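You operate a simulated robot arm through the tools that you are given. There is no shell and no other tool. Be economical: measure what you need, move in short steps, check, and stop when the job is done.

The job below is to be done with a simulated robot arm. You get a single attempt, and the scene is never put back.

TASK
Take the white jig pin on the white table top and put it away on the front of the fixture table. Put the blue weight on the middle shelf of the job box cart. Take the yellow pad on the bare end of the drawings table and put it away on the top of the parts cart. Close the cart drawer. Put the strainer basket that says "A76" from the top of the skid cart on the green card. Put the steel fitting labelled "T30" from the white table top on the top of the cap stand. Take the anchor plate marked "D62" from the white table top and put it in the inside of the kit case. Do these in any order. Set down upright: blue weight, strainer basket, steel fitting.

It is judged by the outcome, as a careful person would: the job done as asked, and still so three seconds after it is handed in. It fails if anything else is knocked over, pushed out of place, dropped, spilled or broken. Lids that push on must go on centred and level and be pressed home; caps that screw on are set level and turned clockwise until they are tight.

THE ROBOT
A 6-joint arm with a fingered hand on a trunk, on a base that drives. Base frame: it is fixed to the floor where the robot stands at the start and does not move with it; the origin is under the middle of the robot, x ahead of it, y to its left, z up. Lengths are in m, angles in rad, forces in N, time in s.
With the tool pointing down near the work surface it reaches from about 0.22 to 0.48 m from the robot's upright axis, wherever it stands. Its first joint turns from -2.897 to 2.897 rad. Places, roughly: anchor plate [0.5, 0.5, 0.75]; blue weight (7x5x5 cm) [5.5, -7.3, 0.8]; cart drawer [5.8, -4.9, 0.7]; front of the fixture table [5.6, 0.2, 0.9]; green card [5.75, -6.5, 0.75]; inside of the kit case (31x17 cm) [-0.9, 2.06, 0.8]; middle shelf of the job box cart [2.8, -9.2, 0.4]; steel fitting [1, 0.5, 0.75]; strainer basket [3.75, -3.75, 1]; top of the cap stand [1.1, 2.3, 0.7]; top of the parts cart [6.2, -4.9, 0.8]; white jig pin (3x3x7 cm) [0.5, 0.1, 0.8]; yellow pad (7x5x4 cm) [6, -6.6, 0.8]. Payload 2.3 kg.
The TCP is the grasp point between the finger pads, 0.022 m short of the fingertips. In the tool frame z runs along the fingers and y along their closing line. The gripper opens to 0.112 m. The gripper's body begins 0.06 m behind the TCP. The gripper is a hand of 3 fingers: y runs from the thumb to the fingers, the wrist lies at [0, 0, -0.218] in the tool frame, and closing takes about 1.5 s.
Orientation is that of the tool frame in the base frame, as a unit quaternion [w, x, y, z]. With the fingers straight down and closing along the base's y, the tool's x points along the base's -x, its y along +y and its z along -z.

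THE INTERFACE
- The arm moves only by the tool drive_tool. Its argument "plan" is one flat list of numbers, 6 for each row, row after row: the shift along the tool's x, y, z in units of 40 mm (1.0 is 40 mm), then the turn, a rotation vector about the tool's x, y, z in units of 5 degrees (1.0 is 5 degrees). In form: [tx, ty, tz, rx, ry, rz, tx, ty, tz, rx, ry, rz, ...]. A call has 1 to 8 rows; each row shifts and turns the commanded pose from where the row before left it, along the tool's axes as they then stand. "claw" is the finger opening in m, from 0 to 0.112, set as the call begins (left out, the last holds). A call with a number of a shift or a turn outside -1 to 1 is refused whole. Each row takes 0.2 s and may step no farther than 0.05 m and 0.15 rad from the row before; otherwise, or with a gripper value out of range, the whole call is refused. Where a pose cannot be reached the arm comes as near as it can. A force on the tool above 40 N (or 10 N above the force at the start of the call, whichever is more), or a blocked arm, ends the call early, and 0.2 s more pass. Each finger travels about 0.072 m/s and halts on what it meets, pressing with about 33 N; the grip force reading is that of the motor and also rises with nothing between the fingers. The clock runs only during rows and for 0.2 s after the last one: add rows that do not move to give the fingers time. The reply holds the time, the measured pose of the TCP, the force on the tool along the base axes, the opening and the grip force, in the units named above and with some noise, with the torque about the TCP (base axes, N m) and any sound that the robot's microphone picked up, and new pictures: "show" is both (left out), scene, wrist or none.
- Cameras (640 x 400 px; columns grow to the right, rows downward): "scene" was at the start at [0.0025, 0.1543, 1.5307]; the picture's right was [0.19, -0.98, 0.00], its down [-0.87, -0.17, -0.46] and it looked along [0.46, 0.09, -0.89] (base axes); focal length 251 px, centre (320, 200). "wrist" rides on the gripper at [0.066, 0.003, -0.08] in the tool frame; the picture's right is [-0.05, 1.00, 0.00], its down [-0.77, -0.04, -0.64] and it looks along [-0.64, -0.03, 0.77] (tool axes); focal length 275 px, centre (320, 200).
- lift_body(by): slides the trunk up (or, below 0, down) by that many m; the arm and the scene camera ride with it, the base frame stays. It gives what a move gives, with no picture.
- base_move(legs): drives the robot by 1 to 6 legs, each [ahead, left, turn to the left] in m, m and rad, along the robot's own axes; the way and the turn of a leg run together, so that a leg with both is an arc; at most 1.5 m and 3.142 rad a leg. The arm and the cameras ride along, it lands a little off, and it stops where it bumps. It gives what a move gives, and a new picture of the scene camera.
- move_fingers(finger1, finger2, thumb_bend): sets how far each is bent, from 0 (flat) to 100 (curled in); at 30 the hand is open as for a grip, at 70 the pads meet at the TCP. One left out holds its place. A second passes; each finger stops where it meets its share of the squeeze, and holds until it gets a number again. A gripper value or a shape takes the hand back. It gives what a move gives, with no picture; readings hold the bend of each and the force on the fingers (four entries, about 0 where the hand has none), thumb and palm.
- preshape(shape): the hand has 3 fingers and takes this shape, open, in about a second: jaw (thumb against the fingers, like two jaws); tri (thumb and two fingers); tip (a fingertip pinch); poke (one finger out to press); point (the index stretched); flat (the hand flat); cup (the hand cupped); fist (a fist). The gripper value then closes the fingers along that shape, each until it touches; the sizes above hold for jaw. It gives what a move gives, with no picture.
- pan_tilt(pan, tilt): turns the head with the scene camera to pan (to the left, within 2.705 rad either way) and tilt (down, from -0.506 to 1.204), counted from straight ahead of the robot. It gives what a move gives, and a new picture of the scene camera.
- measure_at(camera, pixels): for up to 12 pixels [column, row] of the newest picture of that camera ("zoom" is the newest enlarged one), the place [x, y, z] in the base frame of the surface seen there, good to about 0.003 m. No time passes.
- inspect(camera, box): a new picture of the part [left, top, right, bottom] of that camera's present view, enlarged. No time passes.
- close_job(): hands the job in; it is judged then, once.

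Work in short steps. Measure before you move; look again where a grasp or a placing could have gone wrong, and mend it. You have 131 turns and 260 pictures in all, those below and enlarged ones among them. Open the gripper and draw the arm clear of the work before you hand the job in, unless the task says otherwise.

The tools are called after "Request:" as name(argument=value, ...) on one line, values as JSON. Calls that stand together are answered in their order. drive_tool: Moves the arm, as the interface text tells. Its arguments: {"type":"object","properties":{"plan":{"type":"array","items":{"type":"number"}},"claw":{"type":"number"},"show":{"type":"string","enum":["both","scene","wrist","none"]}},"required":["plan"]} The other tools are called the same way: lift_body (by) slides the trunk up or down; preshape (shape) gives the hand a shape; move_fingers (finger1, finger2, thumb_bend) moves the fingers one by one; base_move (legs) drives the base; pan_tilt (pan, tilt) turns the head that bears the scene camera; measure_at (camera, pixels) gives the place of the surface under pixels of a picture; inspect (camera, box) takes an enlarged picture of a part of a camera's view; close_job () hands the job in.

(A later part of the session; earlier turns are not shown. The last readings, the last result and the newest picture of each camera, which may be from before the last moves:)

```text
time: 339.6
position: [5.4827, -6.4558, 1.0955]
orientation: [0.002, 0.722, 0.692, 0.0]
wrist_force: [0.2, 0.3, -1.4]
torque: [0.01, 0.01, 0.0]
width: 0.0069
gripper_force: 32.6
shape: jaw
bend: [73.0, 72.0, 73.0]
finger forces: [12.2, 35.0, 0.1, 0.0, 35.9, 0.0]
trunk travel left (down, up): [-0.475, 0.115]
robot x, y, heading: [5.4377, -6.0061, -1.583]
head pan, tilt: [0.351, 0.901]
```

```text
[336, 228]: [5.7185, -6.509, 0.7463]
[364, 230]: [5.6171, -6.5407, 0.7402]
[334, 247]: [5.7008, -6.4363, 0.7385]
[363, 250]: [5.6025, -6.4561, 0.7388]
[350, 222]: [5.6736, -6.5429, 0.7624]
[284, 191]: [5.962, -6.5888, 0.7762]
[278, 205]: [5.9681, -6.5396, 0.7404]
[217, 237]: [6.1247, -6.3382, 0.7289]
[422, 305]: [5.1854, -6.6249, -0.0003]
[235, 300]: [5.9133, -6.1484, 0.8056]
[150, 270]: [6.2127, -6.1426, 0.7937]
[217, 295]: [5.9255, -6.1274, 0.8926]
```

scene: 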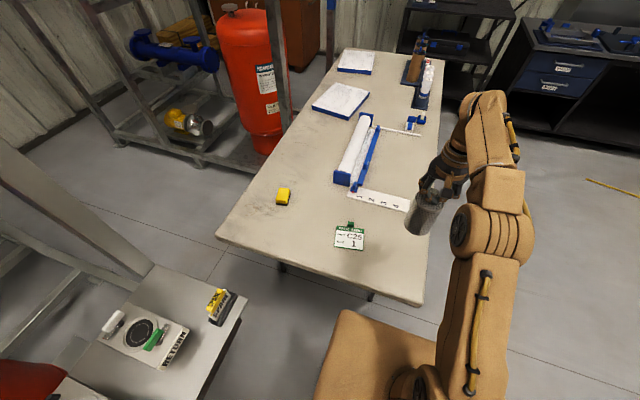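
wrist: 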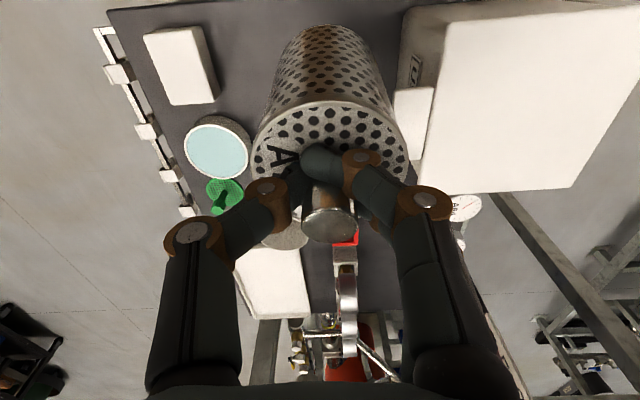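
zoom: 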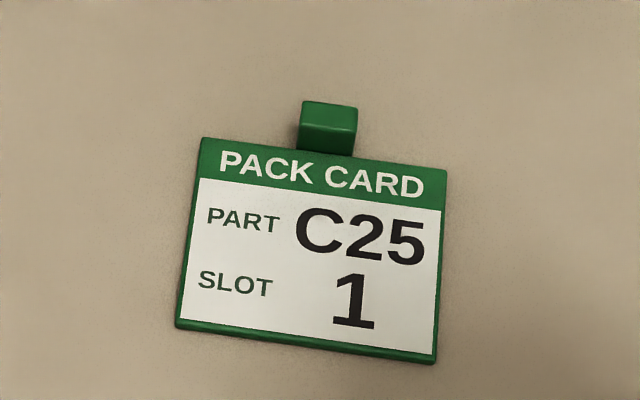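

The card's top is z≈0.746, centre (5.66,−6.485), ~10×7.5 cm. I shift the base left 0.12 and 0.04 m ahead to reach it.

Request:
base_move(legs=[[0, 0.12, 0.01], [0.04, 0, 0]])

Request:
drive_tool(plan=[0, 0, 0, 0, 0, 0], show="wrist")

```text
time: 341.3
position: [5.6055, -6.496, 1.0946]
orientation: [0.001, 0.718, 0.696, 0.0]
wrist_force: [-0.7, -0.5, -1.0]
torque: [0.01, 0.06, -0.02]
width: 0.0071
gripper_force: 33.0
shape: jaw
bend: [73.0, 72.0, 73.0]
finger forces: [12.1, 35.2, 0.0, 0.1, 35.7, 0.0]
trunk travel left (down, up): [-0.475, 0.115]
robot x, y, heading: [5.5642, -6.0482, -1.578]
head pan, tilt: [0.351, 0.901]
```

scene: 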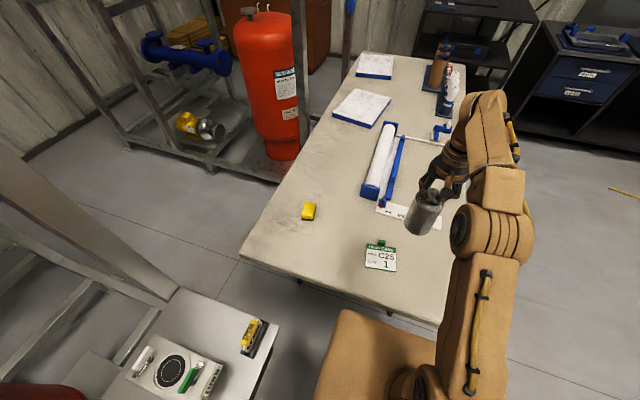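

```text
time: 341.7
position: [5.6061, -6.4949, 1.0954]
orientation: [0.002, 0.718, 0.696, -0.001]
wrist_force: [-0.3, -0.5, -0.7]
torque: [-0.01, -0.01, 0.01]
width: 0.0074
gripper_force: 32.1
shape: jaw
bend: [73.0, 72.0, 73.0]
finger forces: [12.1, 35.2, 0.0, 0.0, 35.7, 0.0]
trunk travel left (down, up): [-0.475, 0.115]
robot x, y, heading: [5.5624, -6.0488, -1.577]
head pan, tilt: [0.351, 0.901]
```

wrist: 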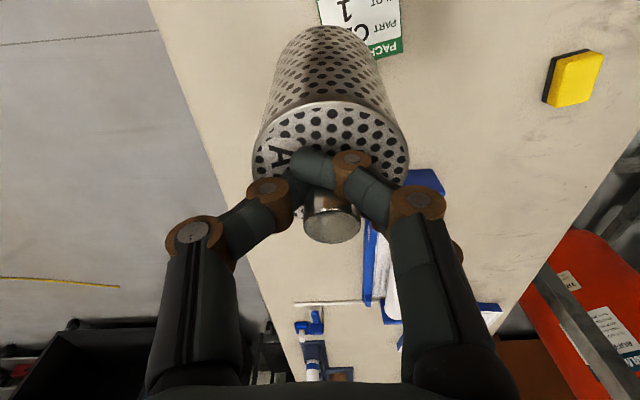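

I move over the card's centre and descend to ~15 mm above it.

Request:
drive_tool(plan=[0.18, 0.7, 0, 0, 0, 0, 0.18, 0.69, 0, 0, 0, 0, 0, 0, 1, 0, 0, 0, 0, 0, 1, 0, 0, 0, 0, 0, 1, 0, 0, 0, 0, 0, 1, 0, 0, 0, 0, 0, 0.9, 0, 0, 0])

```text
time: 343.3
position: [5.6638, -6.4816, 0.8949]
orientation: [0.002, 0.718, 0.696, 0.0]
wrist_force: [-0.3, 0.2, -0.3]
torque: [0.03, -0.02, 0.0]
width: 0.0066
gripper_force: 32.9
shape: jaw
bend: [73.0, 72.0, 73.0]
finger forces: [0.1, 35.8, 0.2, 0.1, 34.7, 0.0]
trunk travel left (down, up): [-0.475, 0.115]
robot x, y, heading: [5.5651, -6.049, -1.576]
head pan, tilt: [0.351, 0.901]
```

scene: 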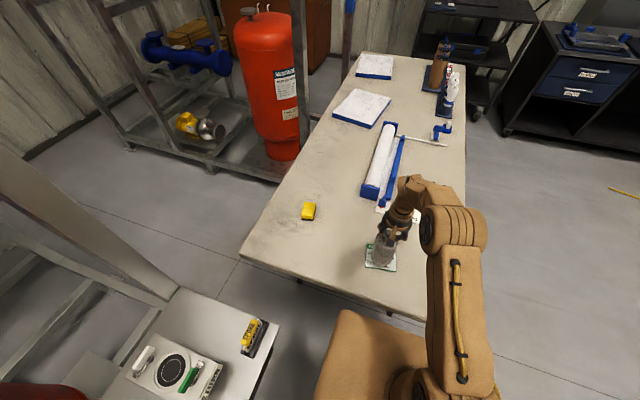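
wrist: 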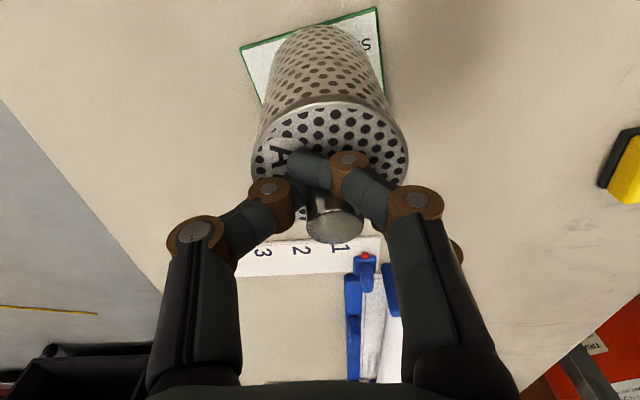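

One finger lost contact; I look closely at the basket and card.

Request:
inspect(camera="scene", box=[345, 190, 425, 285])

Request:
inspect(camera="wrist", box=[220, 0, 420, 260])

```text
4.21 times, centred on (385, 238) of scene
```

zoom: 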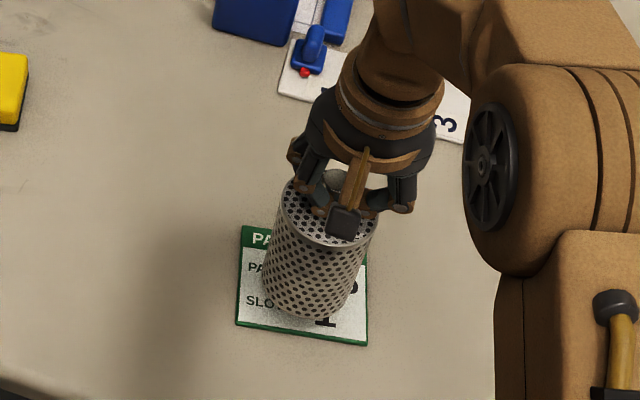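

```text
1.54 times, centred on (320, 130) of wrist
```

zoom: 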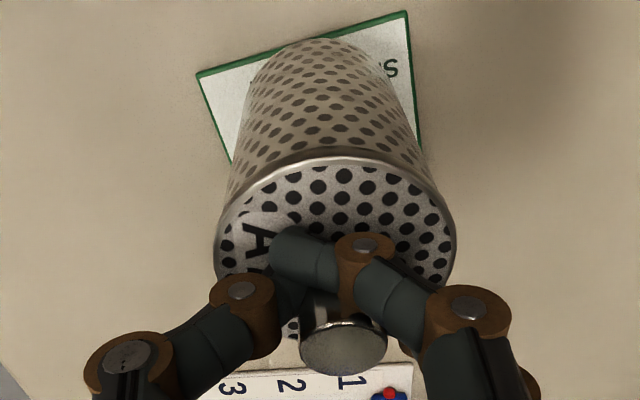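

It leans about 4°, base toward me. I shift 12 mm away from me to centre its base, then lower in small steps to contact.

Request:
drive_tool(plan=[-0.3, 0, 0, 0, 0, 0, 0, 0, 0.15, 0, 0, 0, 0, 0, 0.1, 0, 0, 0], show="none")

Request:
drive_tool(plan=[0, 0, 0.06, 0, 0, 0, 0, 0, 0.06, 0, 0, 0], show="wrist")

```text
time: 344.1
position: [5.6624, -6.4951, 0.8877]
orientation: [0.002, 0.719, 0.695, 0.0]
wrist_force: [-0.4, 0.6, -1.7]
torque: [0.0, 0.0, 0.02]
width: 0.0066
gripper_force: 33.5
shape: jaw
bend: [73.0, 72.0, 73.0]
finger forces: [0.1, 36.1, 0.0, 0.1, 35.2, 0.1]
trunk travel left (down, up): [-0.475, 0.115]
robot x, y, heading: [5.5651, -6.0463, -1.574]
head pan, tilt: [0.351, 0.901]
```

```text
time: 344.7
position: [5.6621, -6.4958, 0.8837]
orientation: [0.002, 0.719, 0.695, -0.001]
wrist_force: [0.0, 0.2, -0.5]
torque: [0.01, -0.01, -0.05]
width: 0.0067
gripper_force: 32.7
shape: jaw
bend: [73.0, 72.0, 73.0]
finger forces: [0.1, 36.1, 0.0, 0.0, 35.1, 0.0]
trunk travel left (down, up): [-0.475, 0.115]
robot x, y, heading: [5.5656, -6.0482, -1.569]
head pan, tilt: [0.351, 0.901]
```

wrist: 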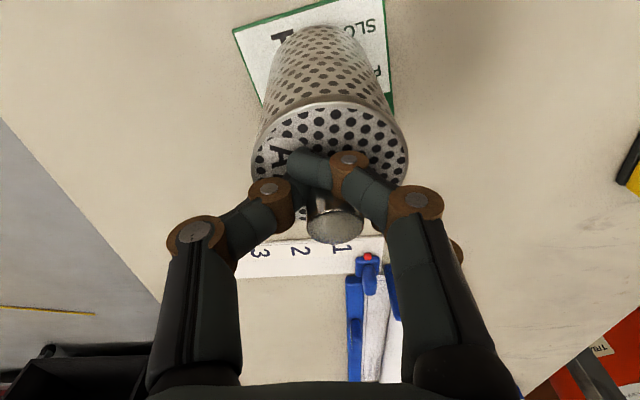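

Request:
drive_tool(plan=[0, 0, 0.06, 0, 0, 0, 0, 0, 0.06, 0, 0, 0], show="none")

Request:
drive_tool(plan=[0, 0, 0.05, 0, 0, 0, 0, 0, 0.05, 0, 0, 0], show="none")

Request:
drive_tool(plan=[0, 0, 0.04, 0, 0, 0], show="wrist")

```text
time: 345.3
position: [5.6606, -6.4943, 0.8791]
orientation: [0.002, 0.718, 0.696, 0.0]
wrist_force: [0.2, -0.1, -1.2]
torque: [0.01, -0.01, 0.03]
width: 0.0066
gripper_force: 32.8
shape: jaw
bend: [73.0, 72.0, 73.0]
finger forces: [0.2, 36.2, 0.1, 0.0, 35.4, 0.0]
trunk travel left (down, up): [-0.475, 0.115]
robot x, y, heading: [5.5632, -6.0489, -1.575]
head pan, tilt: [0.351, 0.901]
```

```text
time: 345.9
position: [5.6615, -6.4949, 0.8757]
orientation: [0.002, 0.718, 0.696, 0.0]
wrist_force: [0.4, -0.1, -1.5]
torque: [0.02, -0.01, -0.01]
width: 0.0065
gripper_force: 32.6
shape: jaw
bend: [73.0, 72.0, 73.0]
finger forces: [0.0, 36.3, 0.0, 0.0, 35.4, 0.1]
trunk travel left (down, up): [-0.475, 0.115]
robot x, y, heading: [5.5599, -6.0471, -1.574]
head pan, tilt: [0.351, 0.901]
```

```text
time: 346.3
position: [5.6616, -6.495, 0.8739]
orientation: [0.001, 0.718, 0.696, -0.001]
wrist_force: [0.0, -0.2, -0.5]
torque: [-0.01, -0.01, 0.01]
width: 0.0063
gripper_force: 33.1
shape: jaw
bend: [73.0, 72.0, 73.0]
finger forces: [0.0, 36.3, 0.1, 0.1, 35.5, 0.0]
trunk travel left (down, up): [-0.475, 0.115]
robot x, y, heading: [5.5638, -6.0472, -1.571]
head pan, tilt: [0.351, 0.901]
```

wrist: 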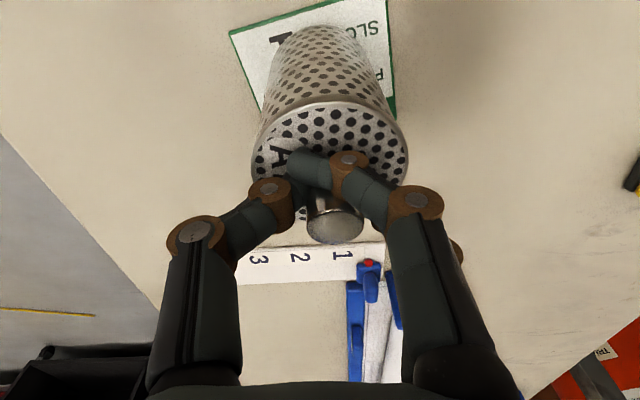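

Request:
drive_tool(plan=[-0.12, 0, 0.05, 0, 0, 0, 0, 0, 0.05, 0, 0, 0], show="none")

Request:
drive_tool(plan=[0, 0, 0.05, 0, 0, 0], show="none")

Request:
drive_tool(plan=[0, 0, 0.05, 0, 0, 0], show="wrist")

```text
time: 346.9
position: [5.6612, -6.5005, 0.8702]
orientation: [0.002, 0.718, 0.696, 0.0]
wrist_force: [0.2, 0.2, -1.2]
torque: [-0.04, 0.0, 0.02]
width: 0.0065
gripper_force: 32.8
shape: jaw
bend: [73.0, 72.0, 73.0]
finger forces: [0.1, 36.4, 0.0, 0.1, 35.5, 0.0]
trunk travel left (down, up): [-0.475, 0.115]
robot x, y, heading: [5.5659, -6.0462, -1.577]
head pan, tilt: [0.351, 0.901]
```

```text
time: 347.3
position: [5.6613, -6.4994, 0.8689]
orientation: [0.003, 0.718, 0.696, -0.002]
wrist_force: [-0.5, 1.9, 9.9]
torque: [-0.07, -0.09, 0.07]
width: 0.0068
gripper_force: 32.7
shape: jaw
bend: [73.0, 72.0, 73.0]
finger forces: [0.1, 39.7, 0.0, 0.0, 38.5, 0.0]
trunk travel left (down, up): [-0.475, 0.115]
robot x, y, heading: [5.5653, -6.0496, -1.573]
head pan, tilt: [0.351, 0.901]
```

```text
time: 347.7
position: [5.6624, -6.4979, 0.8689]
orientation: [0.004, 0.718, 0.696, -0.003]
wrist_force: [0.0, 4.2, 22.2]
torque: [-0.12, -0.22, 0.03]
width: 0.0081
gripper_force: 32.7
shape: jaw
bend: [73.0, 73.0, 73.0]
finger forces: [0.2, 39.0, 0.0, 0.0, 47.0, 0.1]
trunk travel left (down, up): [-0.475, 0.115]
robot x, y, heading: [5.5632, -6.0501, -1.574]
head pan, tilt: [0.351, 0.901]
```

wrist: 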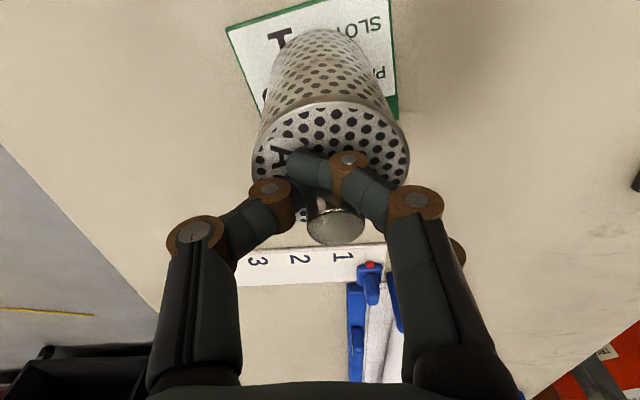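

Contact (22 N). I relieve 2 mm, then open modestly and check before rising.

Request:
drive_tool(plan=[0, 0, -0.06, 0, 0, 0], show="none")

Request:
drive_tool(plan=[0, 0, 0, 0, 0, 0, 0, 0, 0, 0, 0, 0, 0, 0, 0, 0, 0, 0, 0, 0, 0, 0, 0, 0], claw=0.05, show="wrist")

Request:
drive_tool(plan=[0, 0, -0.5, 0, 0, 0, 0, 0, -1, 0, 0, 0, 0, 0, -1, 0, 0, 0, 0, 0, -1, 0, 0, 0, 0, 0, -1, 0, 0, 0])

```text
time: 348.1
position: [5.6626, -6.4991, 0.8677]
orientation: [0.002, 0.718, 0.696, -0.002]
wrist_force: [0.5, 1.6, 8.6]
torque: [-0.07, -0.11, 0.03]
width: 0.0078
gripper_force: 32.9
shape: jaw
bend: [73.0, 73.0, 73.0]
finger forces: [0.2, 37.2, 0.0, 0.0, 39.8, 0.1]
trunk travel left (down, up): [-0.475, 0.115]
robot x, y, heading: [5.5641, -6.0465, -1.574]
head pan, tilt: [0.351, 0.901]
```

```text
time: 349.1
position: [5.663, -6.4996, 0.868]
orientation: [0.002, 0.718, 0.697, -0.001]
wrist_force: [-0.4, 2.2, 3.3]
torque: [0.09, 0.0, 0.03]
width: 0.0487
gripper_force: 0.0
shape: jaw
bend: [75.0, 73.0, 70.0]
finger forces: [14.0, 10.5, 0.0, 0.0, 0.0, 0.0]
trunk travel left (down, up): [-0.475, 0.115]
robot x, y, heading: [5.5637, -6.0491, -1.577]
head pan, tilt: [0.351, 0.901]
```

wrist: 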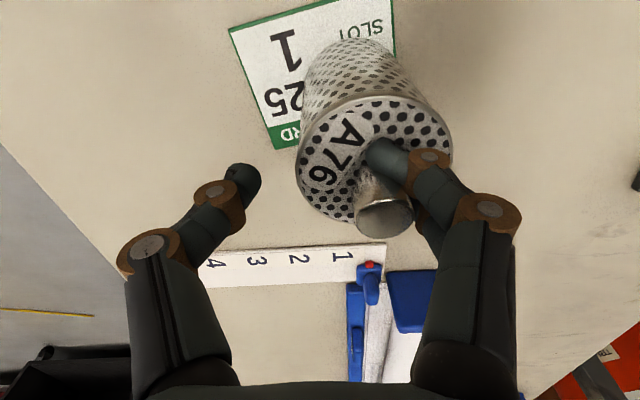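

```text
time: 350.3
position: [5.661, -6.4987, 1.048]
orientation: [0.002, 0.718, 0.696, -0.001]
wrist_force: [-0.5, -0.4, 0.1]
torque: [-0.05, 0.01, 0.0]
width: 0.0499
gripper_force: 0.1
shape: jaw
bend: [73.0, 73.0, 70.0]
finger forces: [0.0, 0.0, 0.1, 0.0, 0.0, 0.0]
trunk travel left (down, up): [-0.475, 0.115]
robot x, y, heading: [5.5672, -6.048, -1.577]
head pan, tilt: [0.351, 0.901]
```

scene: 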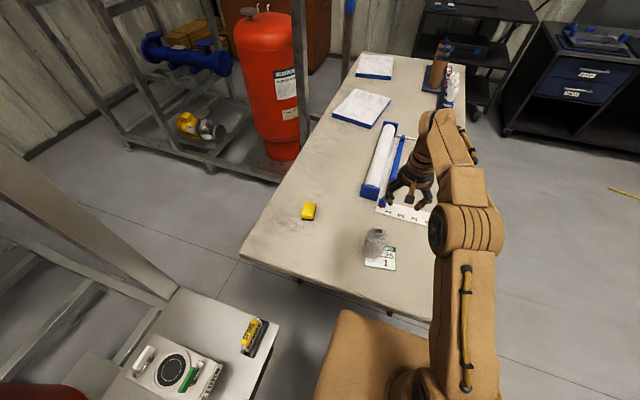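
wrist: 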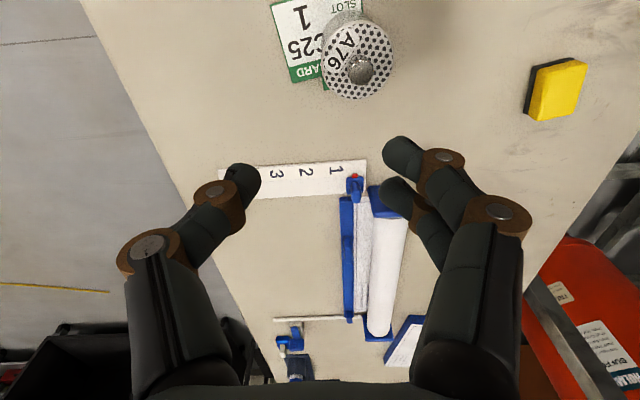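

The basket slid toward +x on release and is only partly on the card. I measure it.

Request:
measure_at(camera="wrist", pixels=[[362, 72], [345, 40], [358, 98], [393, 55], [360, 66], [290, 20], [295, 80], [325, 80]])

Request:
inspect(camera="scene", box=[340, 215, 420, 280])

Request:
inspect(camera="wrist", box=[250, 0, 420, 110])

```text
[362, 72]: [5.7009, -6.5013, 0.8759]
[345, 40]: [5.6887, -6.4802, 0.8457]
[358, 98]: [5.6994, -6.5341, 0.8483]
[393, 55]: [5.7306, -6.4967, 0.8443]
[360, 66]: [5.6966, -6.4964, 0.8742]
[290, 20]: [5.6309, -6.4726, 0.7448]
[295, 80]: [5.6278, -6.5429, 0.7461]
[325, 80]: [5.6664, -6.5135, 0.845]
```

```text
6.15 times, centred on (380, 248) of scene
```

zoom: 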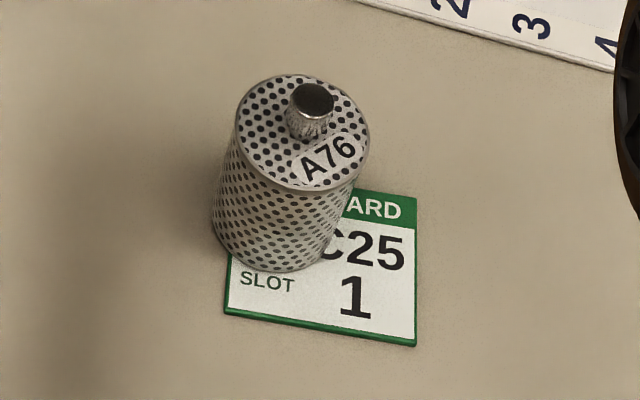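

```text
3.64 times, centred on (335, 55) of wrist
```

zoom: 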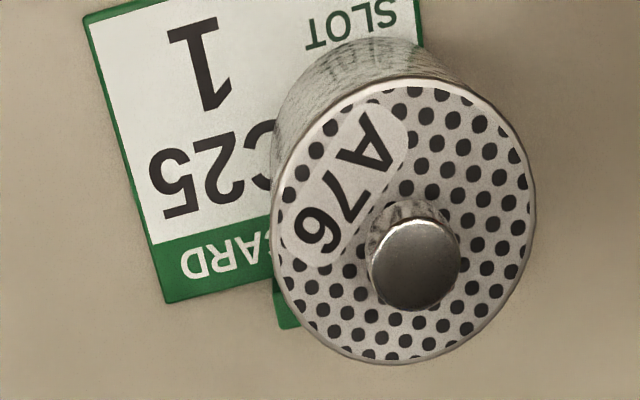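

It stands but half off the card (needs about −41 mm in x, +16 mm in y); the slim knob had slipped between two fingers. I'll regrip it by its 60 mm body with the hand fully open.

Request:
drive_tool(plan=[0, 0.5, 0, 0, 0, 0, -0.04, 0.5, 0, 0, 0, 0, 0, 0, 0, 0, 0, 0, 0, 0, 0.8, 0, 0, 0, 0, 0, 1, 0, 0, 0, 0, 0, 1, 0, 0, 0], claw=0.112, show="wrist")

```text
time: 351.7
position: [5.7006, -6.5018, 0.9329]
orientation: [0.002, 0.718, 0.696, -0.001]
wrist_force: [-0.6, 0.6, 0.9]
torque: [0.02, 0.0, 0.01]
width: 0.1118
gripper_force: 0.0
shape: jaw
bend: [30.0, 30.0, 30.0]
finger forces: [0.1, 0.0, 0.1, 0.1, 0.0, 0.1]
trunk travel left (down, up): [-0.475, 0.115]
robot x, y, heading: [5.5665, -6.0471, -1.575]
head pan, tilt: [0.351, 0.901]
```

wrist: 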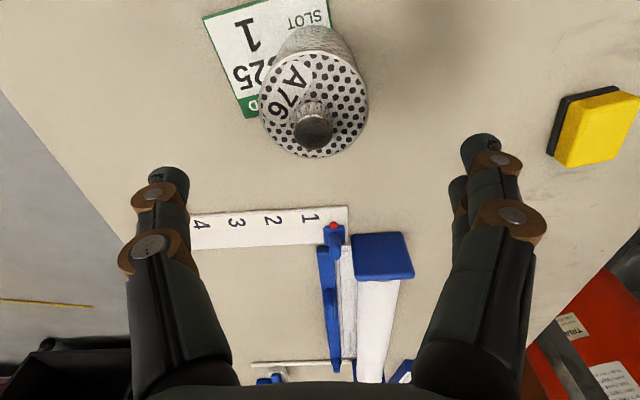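

Centred. I descend to z≈0.833 and close on the body.

Request:
drive_tool(plan=[0, 0, 1, 0, 0, 0, 0, 0, 0.9, 0, 0, 0, 0, 0, 0.6, 0, 0, 0], show="wrist")

Request:
drive_tool(plan=[0, 0, 0, 0, 0, 0, 0, 0, 0, 0, 0, 0, 0, 0, 0, 0, 0, 0, 0, 0, 0, 0, 0, 0, 0, 0, 0, 0, 0, 0], claw=0, show="wrist")

```text
time: 352.5
position: [5.7046, -6.5038, 0.8354]
orientation: [0.002, 0.718, 0.696, -0.001]
wrist_force: [0.0, -0.3, -0.4]
torque: [0.01, -0.01, 0.0]
width: 0.1117
gripper_force: 0.0
shape: jaw
bend: [30.0, 30.0, 30.0]
finger forces: [0.0, 0.0, 0.0, 0.0, 0.1, 0.0]
trunk travel left (down, up): [-0.475, 0.115]
robot x, y, heading: [5.5651, -6.0512, -1.57]
head pan, tilt: [0.351, 0.901]
```

wrist: 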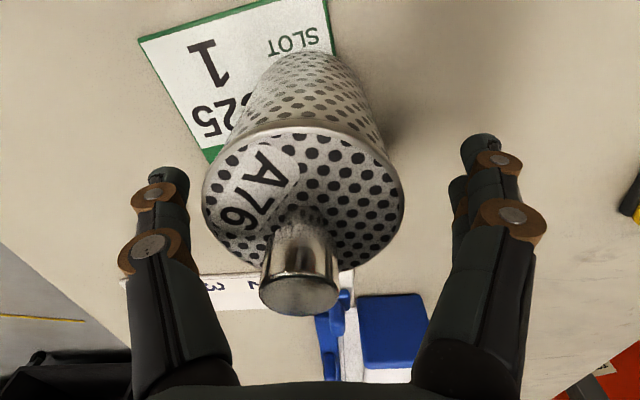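

```text
time: 353.7
position: [5.7023, -6.5026, 0.8357]
orientation: [0.003, 0.718, 0.696, -0.001]
wrist_force: [0.1, -0.7, -0.1]
torque: [0.02, 0.01, 0.01]
width: 0.061
gripper_force: 33.7
shape: jaw
bend: [72.0, 72.0, 70.0]
finger forces: [15.1, 15.3, 0.0, 0.0, 29.6, 0.0]
trunk travel left (down, up): [-0.475, 0.115]
robot x, y, heading: [5.5652, -6.0461, -1.576]
head pan, tilt: [0.351, 0.901]
```

wrist: 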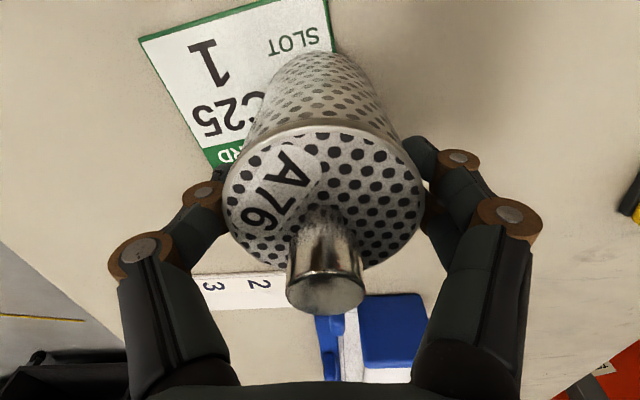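

Solid balanced grip. I lift 18 mm and shift over the card's centre.

Request:
drive_tool(plan=[0, 0, -0.45, 0, 0, 0, 0.17, -0.52, 0, 0, 0, 0, 0.17, -0.52, 0, 0, 0, 0, 0, 0, 0, 0, 0, 0])

```text
time: 354.7
position: [5.6603, -6.4889, 0.853]
orientation: [0.002, 0.718, 0.696, -0.001]
wrist_force: [0.2, 0.2, -0.8]
torque: [-0.02, 0.0, 0.02]
width: 0.0611
gripper_force: 32.9
shape: jaw
bend: [72.0, 72.0, 70.0]
finger forces: [15.0, 15.2, 0.0, 0.1, 29.7, 0.1]
trunk travel left (down, up): [-0.475, 0.115]
robot x, y, heading: [5.5561, -6.0467, -1.574]
head pan, tilt: [0.351, 0.901]
```

scene: 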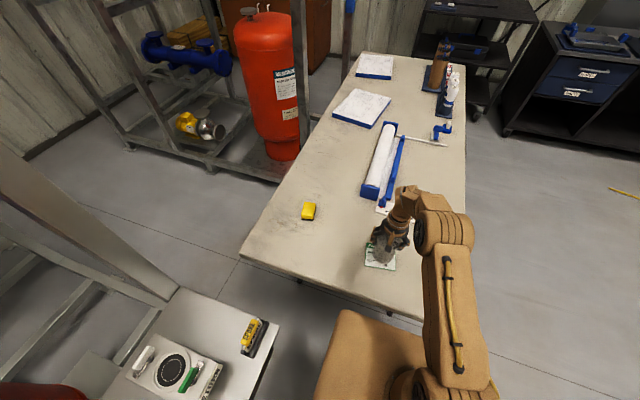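
wrist: 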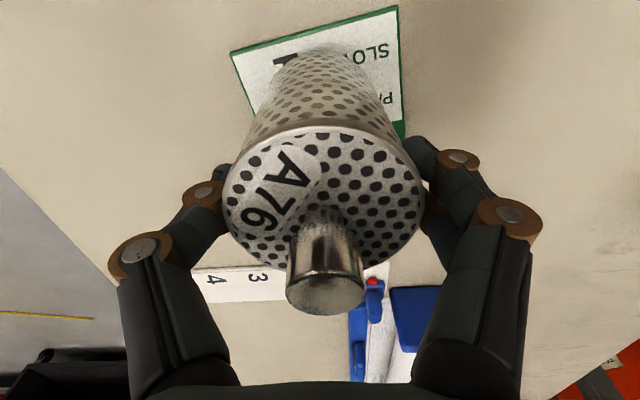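

Well centred over the card. I lower to contact.

Request:
drive_tool(plan=[0, 0, 0.2, 0, 0, 0, 0, 0, 0.1, 0, 0, 0], show="none")

Request:
drive_tool(plan=[0, 0, 0.06, 0, 0, 0], show="none")

Request:
drive_tool(plan=[0, 0, 0.05, 0, 0, 0], show="none")

```text
time: 355.3
position: [5.6615, -6.4891, 0.8416]
orientation: [0.002, 0.718, 0.696, -0.001]
wrist_force: [0.2, 0.0, -0.7]
torque: [0.01, -0.05, -0.01]
width: 0.0611
gripper_force: 32.9
shape: jaw
bend: [72.0, 72.0, 70.0]
finger forces: [15.1, 15.3, 0.0, 0.0, 29.7, 0.0]
trunk travel left (down, up): [-0.475, 0.115]
robot x, y, heading: [5.5609, -6.0467, -1.576]
head pan, tilt: [0.351, 0.901]
```

```text
time: 355.7
position: [5.6593, -6.4882, 0.839]
orientation: [0.001, 0.718, 0.696, -0.001]
wrist_force: [-0.7, -0.9, -0.4]
torque: [0.02, 0.03, -0.02]
width: 0.0612
gripper_force: 33.2
shape: jaw
bend: [72.0, 72.0, 70.0]
finger forces: [15.2, 15.4, 0.0, 0.0, 29.7, 0.1]
trunk travel left (down, up): [-0.475, 0.115]
robot x, y, heading: [5.5641, -6.0495, -1.577]
head pan, tilt: [0.351, 0.901]
```

```text
time: 356.1
position: [5.6602, -6.4891, 0.8372]
orientation: [0.002, 0.719, 0.695, 0.0]
wrist_force: [0.5, 0.1, -0.1]
torque: [0.03, 0.04, 0.03]
width: 0.0612
gripper_force: 33.6
shape: jaw
bend: [72.0, 72.0, 70.0]
finger forces: [15.1, 15.3, 0.0, 0.0, 29.7, 0.0]
trunk travel left (down, up): [-0.475, 0.115]
robot x, y, heading: [5.5651, -6.0475, -1.577]
head pan, tilt: [0.351, 0.901]
```

Request:
drive_tool(plan=[0, 0, 0.04, 0, 0, 0], show="none")

Request:
drive_tool(plan=[0, 0, 0.04, 0, 0, 0], show="none")

Request:
drive_tool(plan=[0, 0, 0.03, 0, 0, 0], show="none")

```text
time: 356.5
position: [5.6609, -6.4897, 0.8353]
orientation: [0.001, 0.718, 0.696, -0.001]
wrist_force: [-0.5, -0.1, -0.4]
torque: [0.0, -0.03, 0.02]
width: 0.0611
gripper_force: 33.2
shape: jaw
bend: [72.0, 72.0, 70.0]
finger forces: [15.1, 15.4, 0.0, 0.0, 29.7, 0.0]
trunk travel left (down, up): [-0.475, 0.115]
robot x, y, heading: [5.5625, -6.049, -1.573]
head pan, tilt: [0.351, 0.901]
```

```text
time: 356.9
position: [5.6618, -6.4879, 0.8346]
orientation: [0.002, 0.718, 0.696, 0.0]
wrist_force: [-0.5, 0.0, 1.6]
torque: [0.02, 0.0, 0.02]
width: 0.061
gripper_force: 32.4
shape: jaw
bend: [72.0, 72.0, 70.0]
finger forces: [15.1, 15.3, 0.0, 0.1, 30.0, 0.0]
trunk travel left (down, up): [-0.475, 0.115]
robot x, y, heading: [5.5615, -6.0479, -1.57]
head pan, tilt: [0.351, 0.901]
```

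```text
time: 357.3
position: [5.6607, -6.4888, 0.8333]
orientation: [0.002, 0.719, 0.695, -0.001]
wrist_force: [0.1, -1.8, 6.6]
torque: [-0.03, -0.15, -0.06]
width: 0.0611
gripper_force: 32.9
shape: jaw
bend: [72.0, 72.0, 70.0]
finger forces: [15.5, 15.9, 0.0, 0.0, 30.8, 0.0]
trunk travel left (down, up): [-0.475, 0.115]
robot x, y, heading: [5.5629, -6.0454, -1.577]
head pan, tilt: [0.351, 0.901]
```

Contact (6.6 N). I open fully, then rise.

Request:
drive_tool(plan=[0, 0, 0, 0, 0, 0, 0, 0, 0, 0, 0, 0, 0, 0, 0, 0, 0, 0, 0, 0, 0, 0, 0, 0], claw=0.112, show="none")

Request:
drive_tool(plan=[0, 0, -0.5, 0, 0, 0, 0, 0, -1, 0, 0, 0, 0, 0, -1, 0, 0, 0, 0, 0, -1, 0, 0, 0, 0, 0, -1, 0, 0, 0, 0, 0, -1, 0, 0, 0])

Request:
inspect(camera="scene", box=[340, 215, 420, 280])

```text
time: 358.3
position: [5.6602, -6.4872, 0.8339]
orientation: [0.002, 0.718, 0.696, -0.001]
wrist_force: [0.6, 0.0, -0.4]
torque: [0.02, 0.02, -0.02]
width: 0.112
gripper_force: 0.1
shape: jaw
bend: [30.0, 30.0, 30.0]
finger forces: [0.0, 0.0, 0.1, 0.0, 0.1, 0.0]
trunk travel left (down, up): [-0.475, 0.115]
robot x, y, heading: [5.5638, -6.0489, -1.573]
head pan, tilt: [0.351, 0.901]
```

```text
time: 359.7
position: [5.6585, -6.4887, 1.0528]
orientation: [0.002, 0.718, 0.696, -0.001]
wrist_force: [-0.4, 0.0, -0.8]
torque: [0.04, 0.01, -0.01]
width: 0.112
gripper_force: 0.1
shape: jaw
bend: [30.0, 30.0, 30.0]
finger forces: [0.0, 0.0, 0.0, 0.0, 0.1, 0.0]
trunk travel left (down, up): [-0.475, 0.115]
robot x, y, heading: [5.5654, -6.0529, -1.575]
head pan, tilt: [0.351, 0.901]
```

scene: 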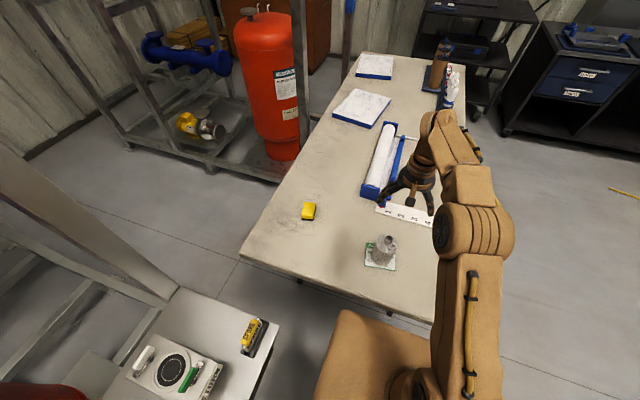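
wrist: 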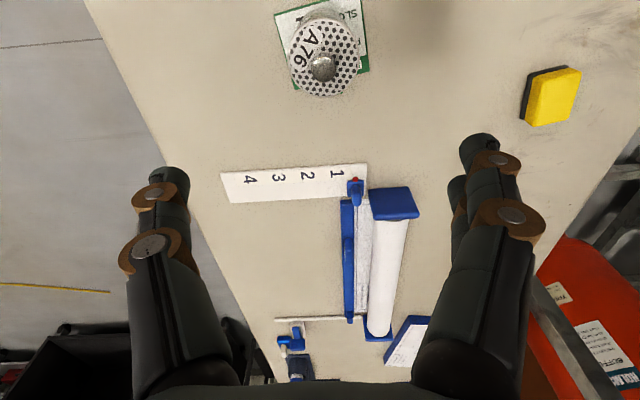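

```text
6.15 times, centred on (380, 248) of scene
```

zoom: 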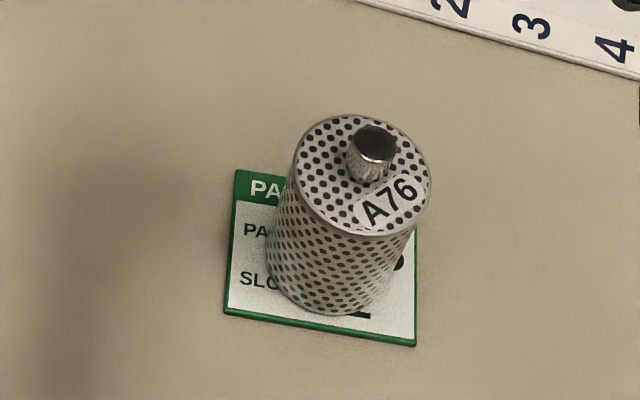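

A76 now stands upright on the card. Next the yellow pad at (5.95,−6.56), which is beyond reach from here; I look down at my own base and the rack to see how near I can get.

Request:
pan_tilt(pan=0.8, tilt=1.2)

```text
time: 360.6
position: [5.6591, -6.4882, 1.052]
orientation: [0.002, 0.718, 0.696, -0.002]
wrist_force: [0.6, 0.6, 0.9]
torque: [0.05, -0.02, -0.01]
width: 0.112
gripper_force: 0.0
shape: jaw
bend: [30.0, 30.0, 30.0]
finger forces: [0.1, 0.1, 0.1, 0.0, 0.0, 0.1]
trunk travel left (down, up): [-0.475, 0.115]
robot x, y, heading: [5.5628, -6.0447, -1.576]
head pan, tilt: [0.799, 1.201]
```

scene: 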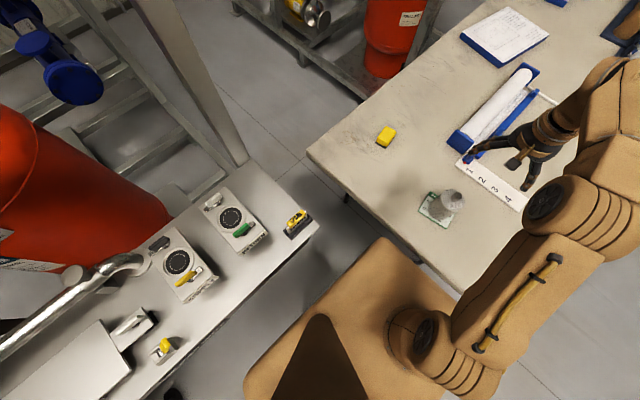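

Request:
measure_at(camera="scene", pixels=[[382, 242], [250, 375], [455, 295], [350, 262], [318, 222], [270, 290], [310, 270], [430, 265], [308, 153], [330, 200], [386, 137], [340, 330]])

```text
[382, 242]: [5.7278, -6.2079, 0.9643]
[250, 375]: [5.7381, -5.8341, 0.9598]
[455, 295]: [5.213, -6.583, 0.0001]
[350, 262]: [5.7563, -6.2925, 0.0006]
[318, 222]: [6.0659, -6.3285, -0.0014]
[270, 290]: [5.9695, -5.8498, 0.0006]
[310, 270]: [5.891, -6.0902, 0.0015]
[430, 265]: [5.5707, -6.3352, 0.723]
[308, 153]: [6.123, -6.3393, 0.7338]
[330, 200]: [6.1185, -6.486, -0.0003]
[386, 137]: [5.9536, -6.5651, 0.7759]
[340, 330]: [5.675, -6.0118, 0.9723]
```

Request:
measure_at(camera="scene", pixels=[[312, 305], [312, 308], [280, 340], [378, 238], [390, 238], [420, 264], [345, 272], [300, 225], [293, 237], [318, 225], [300, 250]])

```text
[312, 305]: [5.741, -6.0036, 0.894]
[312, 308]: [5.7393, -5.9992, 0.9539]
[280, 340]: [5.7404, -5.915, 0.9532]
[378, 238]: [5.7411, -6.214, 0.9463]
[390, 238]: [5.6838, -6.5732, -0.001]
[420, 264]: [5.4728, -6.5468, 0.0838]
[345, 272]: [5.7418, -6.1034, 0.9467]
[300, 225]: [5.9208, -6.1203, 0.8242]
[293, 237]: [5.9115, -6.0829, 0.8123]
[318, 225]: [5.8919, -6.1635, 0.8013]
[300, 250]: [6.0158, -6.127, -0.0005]
```

The torso is only ±0.17 m wide and stands 0.13 m off the table edge. I nudge the base 5 cm left and 6 cm ahead; the pad will then be grasped with the tool tilted ~30° outward.

Request:
base_move(legs=[[0.06, 0.05, 0]])

Request:
inspect(camera="scene", box=[260, 60, 520, 260])

```text
time: 361.7
position: [5.7104, -6.5506, 1.0523]
orientation: [0.002, 0.717, 0.697, -0.001]
wrist_force: [0.1, 0.1, 0.1]
torque: [0.01, 0.0, 0.0]
width: 0.1121
gripper_force: 0.1
shape: jaw
bend: [30.0, 30.0, 30.0]
finger forces: [0.0, 0.0, 0.0, 0.1, 0.0, 0.1]
trunk travel left (down, up): [-0.475, 0.115]
robot x, y, heading: [5.6131, -6.1105, -1.573]
head pan, tilt: [0.799, 1.201]
```

scene: 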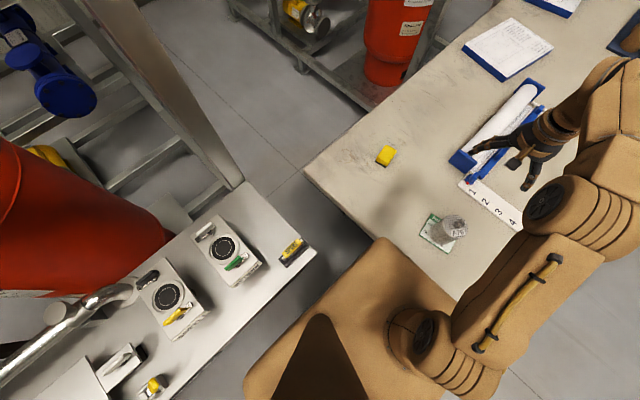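

```text
2.00 times, centred on (390, 160) of scene
```

zoom: 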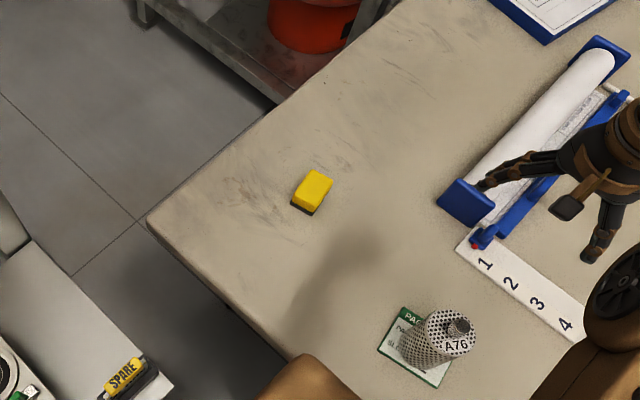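

I measure the pad's corners from the enlarged picture.

Request:
measure_at(camera="zoom", pixels=[[312, 174], [329, 180], [300, 200], [315, 207], [314, 190], [306, 212], [150, 222]])

Request:
drive_tool(plan=[0, 0, 0, 0, 0, -1, 0, 0, 0, 0, 0, -1, 0, 0, 0, 0, 0, -1, 0, 0, 0, 0, 0, -1, 0, 0, 0, 0, 0, -1, 0, 0, 0, 0, 0, -1, 0, 0, 0, 0, 0, -1], show="wrist")

```text
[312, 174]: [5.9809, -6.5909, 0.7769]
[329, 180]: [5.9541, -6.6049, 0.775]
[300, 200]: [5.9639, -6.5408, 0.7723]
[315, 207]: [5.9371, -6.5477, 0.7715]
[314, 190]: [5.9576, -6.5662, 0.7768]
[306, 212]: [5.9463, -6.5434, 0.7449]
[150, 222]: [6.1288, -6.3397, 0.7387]
```

```text
time: 363.3
position: [5.7098, -6.5496, 1.0519]
orientation: [0.002, 0.475, 0.88, -0.001]
wrist_force: [-0.5, 0.7, -0.3]
torque: [0.03, -0.05, 0.01]
width: 0.1118
gripper_force: 0.2
shape: jaw
bend: [30.0, 30.0, 30.0]
finger forces: [0.0, 0.1, 0.0, 0.1, 0.1, 0.1]
trunk travel left (down, up): [-0.475, 0.115]
robot x, y, heading: [5.6143, -6.1099, -1.574]
head pan, tilt: [0.799, 1.201]
```

wrist: 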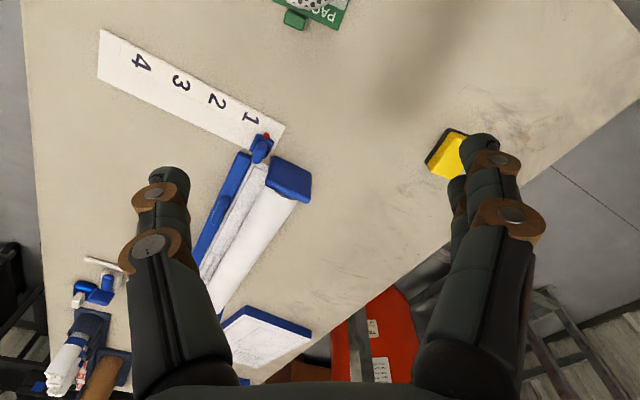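

Pad centre (5.958,−6.570), short axis at ~17°. I align the tool's closing line to it and tilt 30° outward, in place.

Request:
drive_tool(plan=[0, 0, 0, 0, 0, 1, 0, 0, 0, 0, 0, 1, 0, 0, 0, 0, 0, 1, 0, 0, 0, 0, -1, 0, 0, 0, 0, 0, -1, 0, 0, 0, 0, 0, -1, 0], show="none")

Request:
drive_tool(plan=[0, 0, 0, 0, -1, 0, 0, 0, 0, 0, -1, 0, 0, 0, 0, 0, -1, 0], show="none")

```text
time: 364.7
position: [5.7101, -6.5501, 1.0539]
orientation: [0.109, 0.581, 0.803, -0.077]
wrist_force: [0.0, -0.2, 0.2]
torque: [0.05, 0.03, 0.0]
width: 0.1117
gripper_force: 0.0
shape: jaw
bend: [30.0, 30.0, 30.0]
finger forces: [0.0, 0.1, 0.1, 0.0, 0.1, 0.1]
trunk travel left (down, up): [-0.475, 0.115]
robot x, y, heading: [5.6123, -6.1104, -1.569]
head pan, tilt: [0.799, 1.201]
```

```text
time: 365.5
position: [5.7092, -6.5499, 1.0532]
orientation: [0.211, 0.566, 0.782, -0.153]
wrist_force: [-0.8, 0.1, 0.2]
torque: [0.02, 0.02, 0.02]
width: 0.112
gripper_force: 0.1
shape: jaw
bend: [30.0, 30.0, 30.0]
finger forces: [0.0, 0.0, 0.0, 0.1, 0.0, 0.0]
trunk travel left (down, up): [-0.475, 0.115]
robot x, y, heading: [5.6179, -6.1097, -1.577]
head pan, tilt: [0.799, 1.201]
```

Tilt is as planned. I move to 10 cm above the pad.

Request:
drive_tool(plan=[0.024, 0.717, 0.644, 0, 0, 0, 0.024, 0.717, 0.644, 0, 0, 0, 0.024, 0.717, 0.644, 0, 0, 0, 0.024, 0.717, 0.644, 0, 0, 0, 0.024, 0.717, 0.644, 0, 0, 0, 0.024, 0.717, 0.644, 0, 0, 0, 0.024, 0.717, 0.644, 0, 0, 0, 0.024, 0.717, 0.644, 0, 0, 0], claw=0.1)

```text
time: 367.3
position: [5.9595, -6.5719, 0.8688]
orientation: [0.21, 0.566, 0.782, -0.153]
wrist_force: [0.6, 0.1, 0.3]
torque: [0.0, 0.01, 0.01]
width: 0.1002
gripper_force: 0.1
shape: jaw
bend: [49.0, 49.0, 45.0]
finger forces: [0.0, 0.0, 0.0, 0.0, 0.0, 0.1]
trunk travel left (down, up): [-0.475, 0.115]
robot x, y, heading: [5.6148, -6.111, -1.575]
head pan, tilt: [0.799, 1.201]
```

scene: 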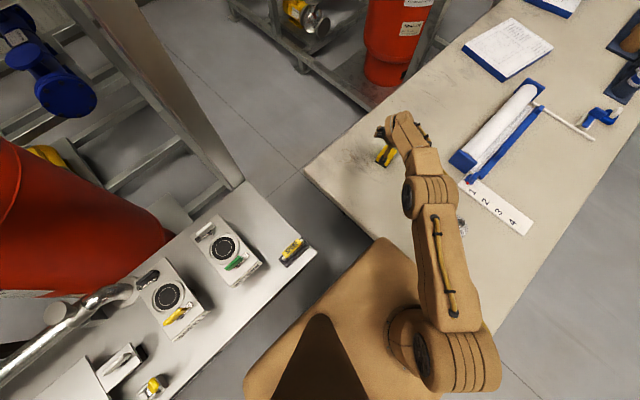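
wrist: 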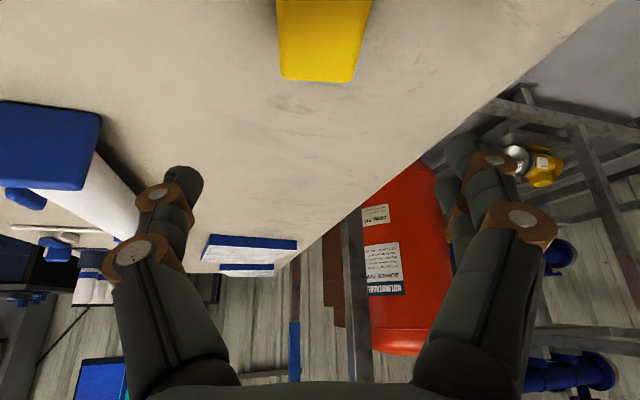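

Aligned with the pad (column 325). I descend vertically 10 cm.

Request:
drive_tool(plan=[0.43, 0, 0.743, 0, 0, 0, 0.43, 0, 0.743, 0, 0, 0, 0.4, 0, 0.69, 0, 0, 0, 0, 0, 0, 0, 0, 0], show="wrist")

```text
time: 368.3
position: [5.9502, -6.5533, 0.7762]
orientation: [0.212, 0.566, 0.782, -0.153]
wrist_force: [0.1, 0.6, -0.3]
torque: [0.01, -0.01, 0.0]
width: 0.1003
gripper_force: 0.0
shape: jaw
bend: [49.0, 49.0, 45.0]
finger forces: [0.0, 0.0, 0.1, 0.1, 0.0, 0.0]
out of reach, approached as far as the arm can: row 2, 3
trunk travel left (down, up): [-0.475, 0.115]
robot x, y, heading: [5.6145, -6.1094, -1.571]
head pan, tilt: [0.799, 1.201]
```

wrist: 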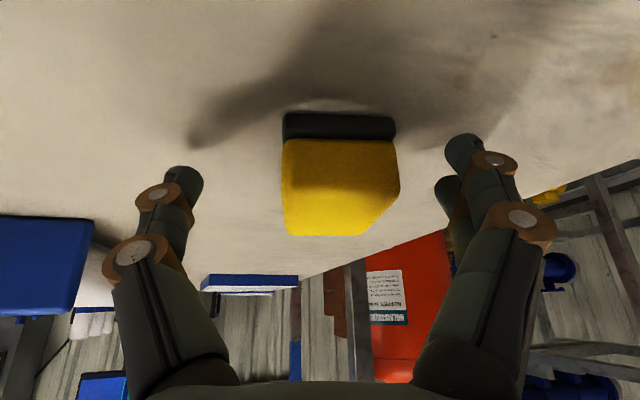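

Nearly there but at the reach limit (y 17 mm short, z 10 mm high). I creep the base 2 cm ahead and lower the trunk 1 cm.

Request:
base_move(legs=[[0.02, 0.005, 0]])

Request:
lift_body(by=-0.01)

Request:
drive_tool(plan=[0, 0, 0, 0, 0, 0], show="wrist")

```text
time: 369.1
position: [5.9564, -6.5732, 0.7744]
orientation: [0.211, 0.567, 0.782, -0.153]
wrist_force: [-0.4, 0.4, -0.4]
torque: [0.01, 0.03, -0.02]
width: 0.1003
gripper_force: 0.1
shape: jaw
bend: [49.0, 49.0, 45.0]
finger forces: [0.0, 0.0, 0.0, 0.1, 0.0, 0.0]
trunk travel left (down, up): [-0.475, 0.115]
robot x, y, heading: [5.6208, -6.1309, -1.571]
head pan, tilt: [0.799, 1.201]
```

scene: 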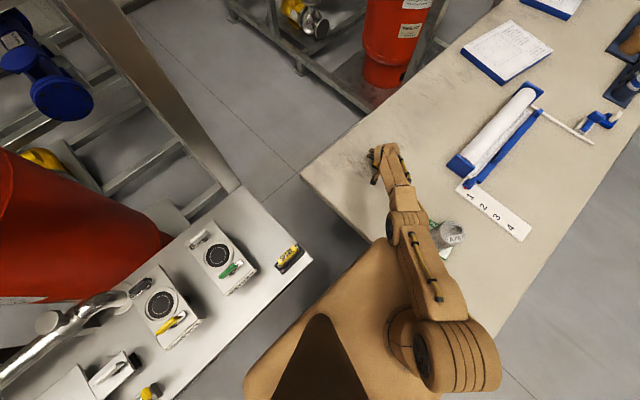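

```text
time: 369.7
position: [5.9563, -6.5734, 0.7639]
orientation: [0.211, 0.566, 0.782, -0.152]
wrist_force: [0.2, 0.4, 0.1]
torque: [-0.01, -0.03, -0.03]
width: 0.1002
gripper_force: 0.2
shape: jaw
bend: [49.0, 49.0, 45.0]
finger forces: [0.4, 0.0, 0.0, 0.0, 0.1, 0.0]
trunk travel left (down, up): [-0.465, 0.125]
robot x, y, heading: [5.6169, -6.1279, -1.573]
head pan, tilt: [0.799, 1.201]
```

```text
time: 370.1
position: [5.9553, -6.5737, 0.7641]
orientation: [0.21, 0.565, 0.783, -0.152]
wrist_force: [-0.3, -0.5, 0.1]
torque: [0.02, -0.01, 0.0]
width: 0.1
gripper_force: 0.0
shape: jaw
bend: [49.0, 49.0, 45.0]
finger forces: [0.3, 0.0, 0.1, 0.0, 0.0, 0.1]
trunk travel left (down, up): [-0.465, 0.125]
robot x, y, heading: [5.6183, -6.125, -1.571]
head pan, tilt: [0.799, 1.201]
```

wrist: 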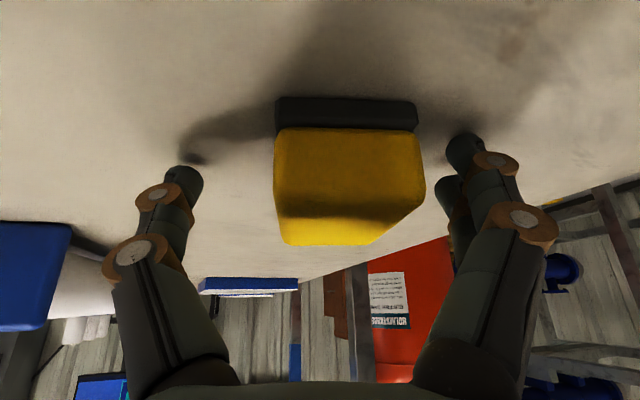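

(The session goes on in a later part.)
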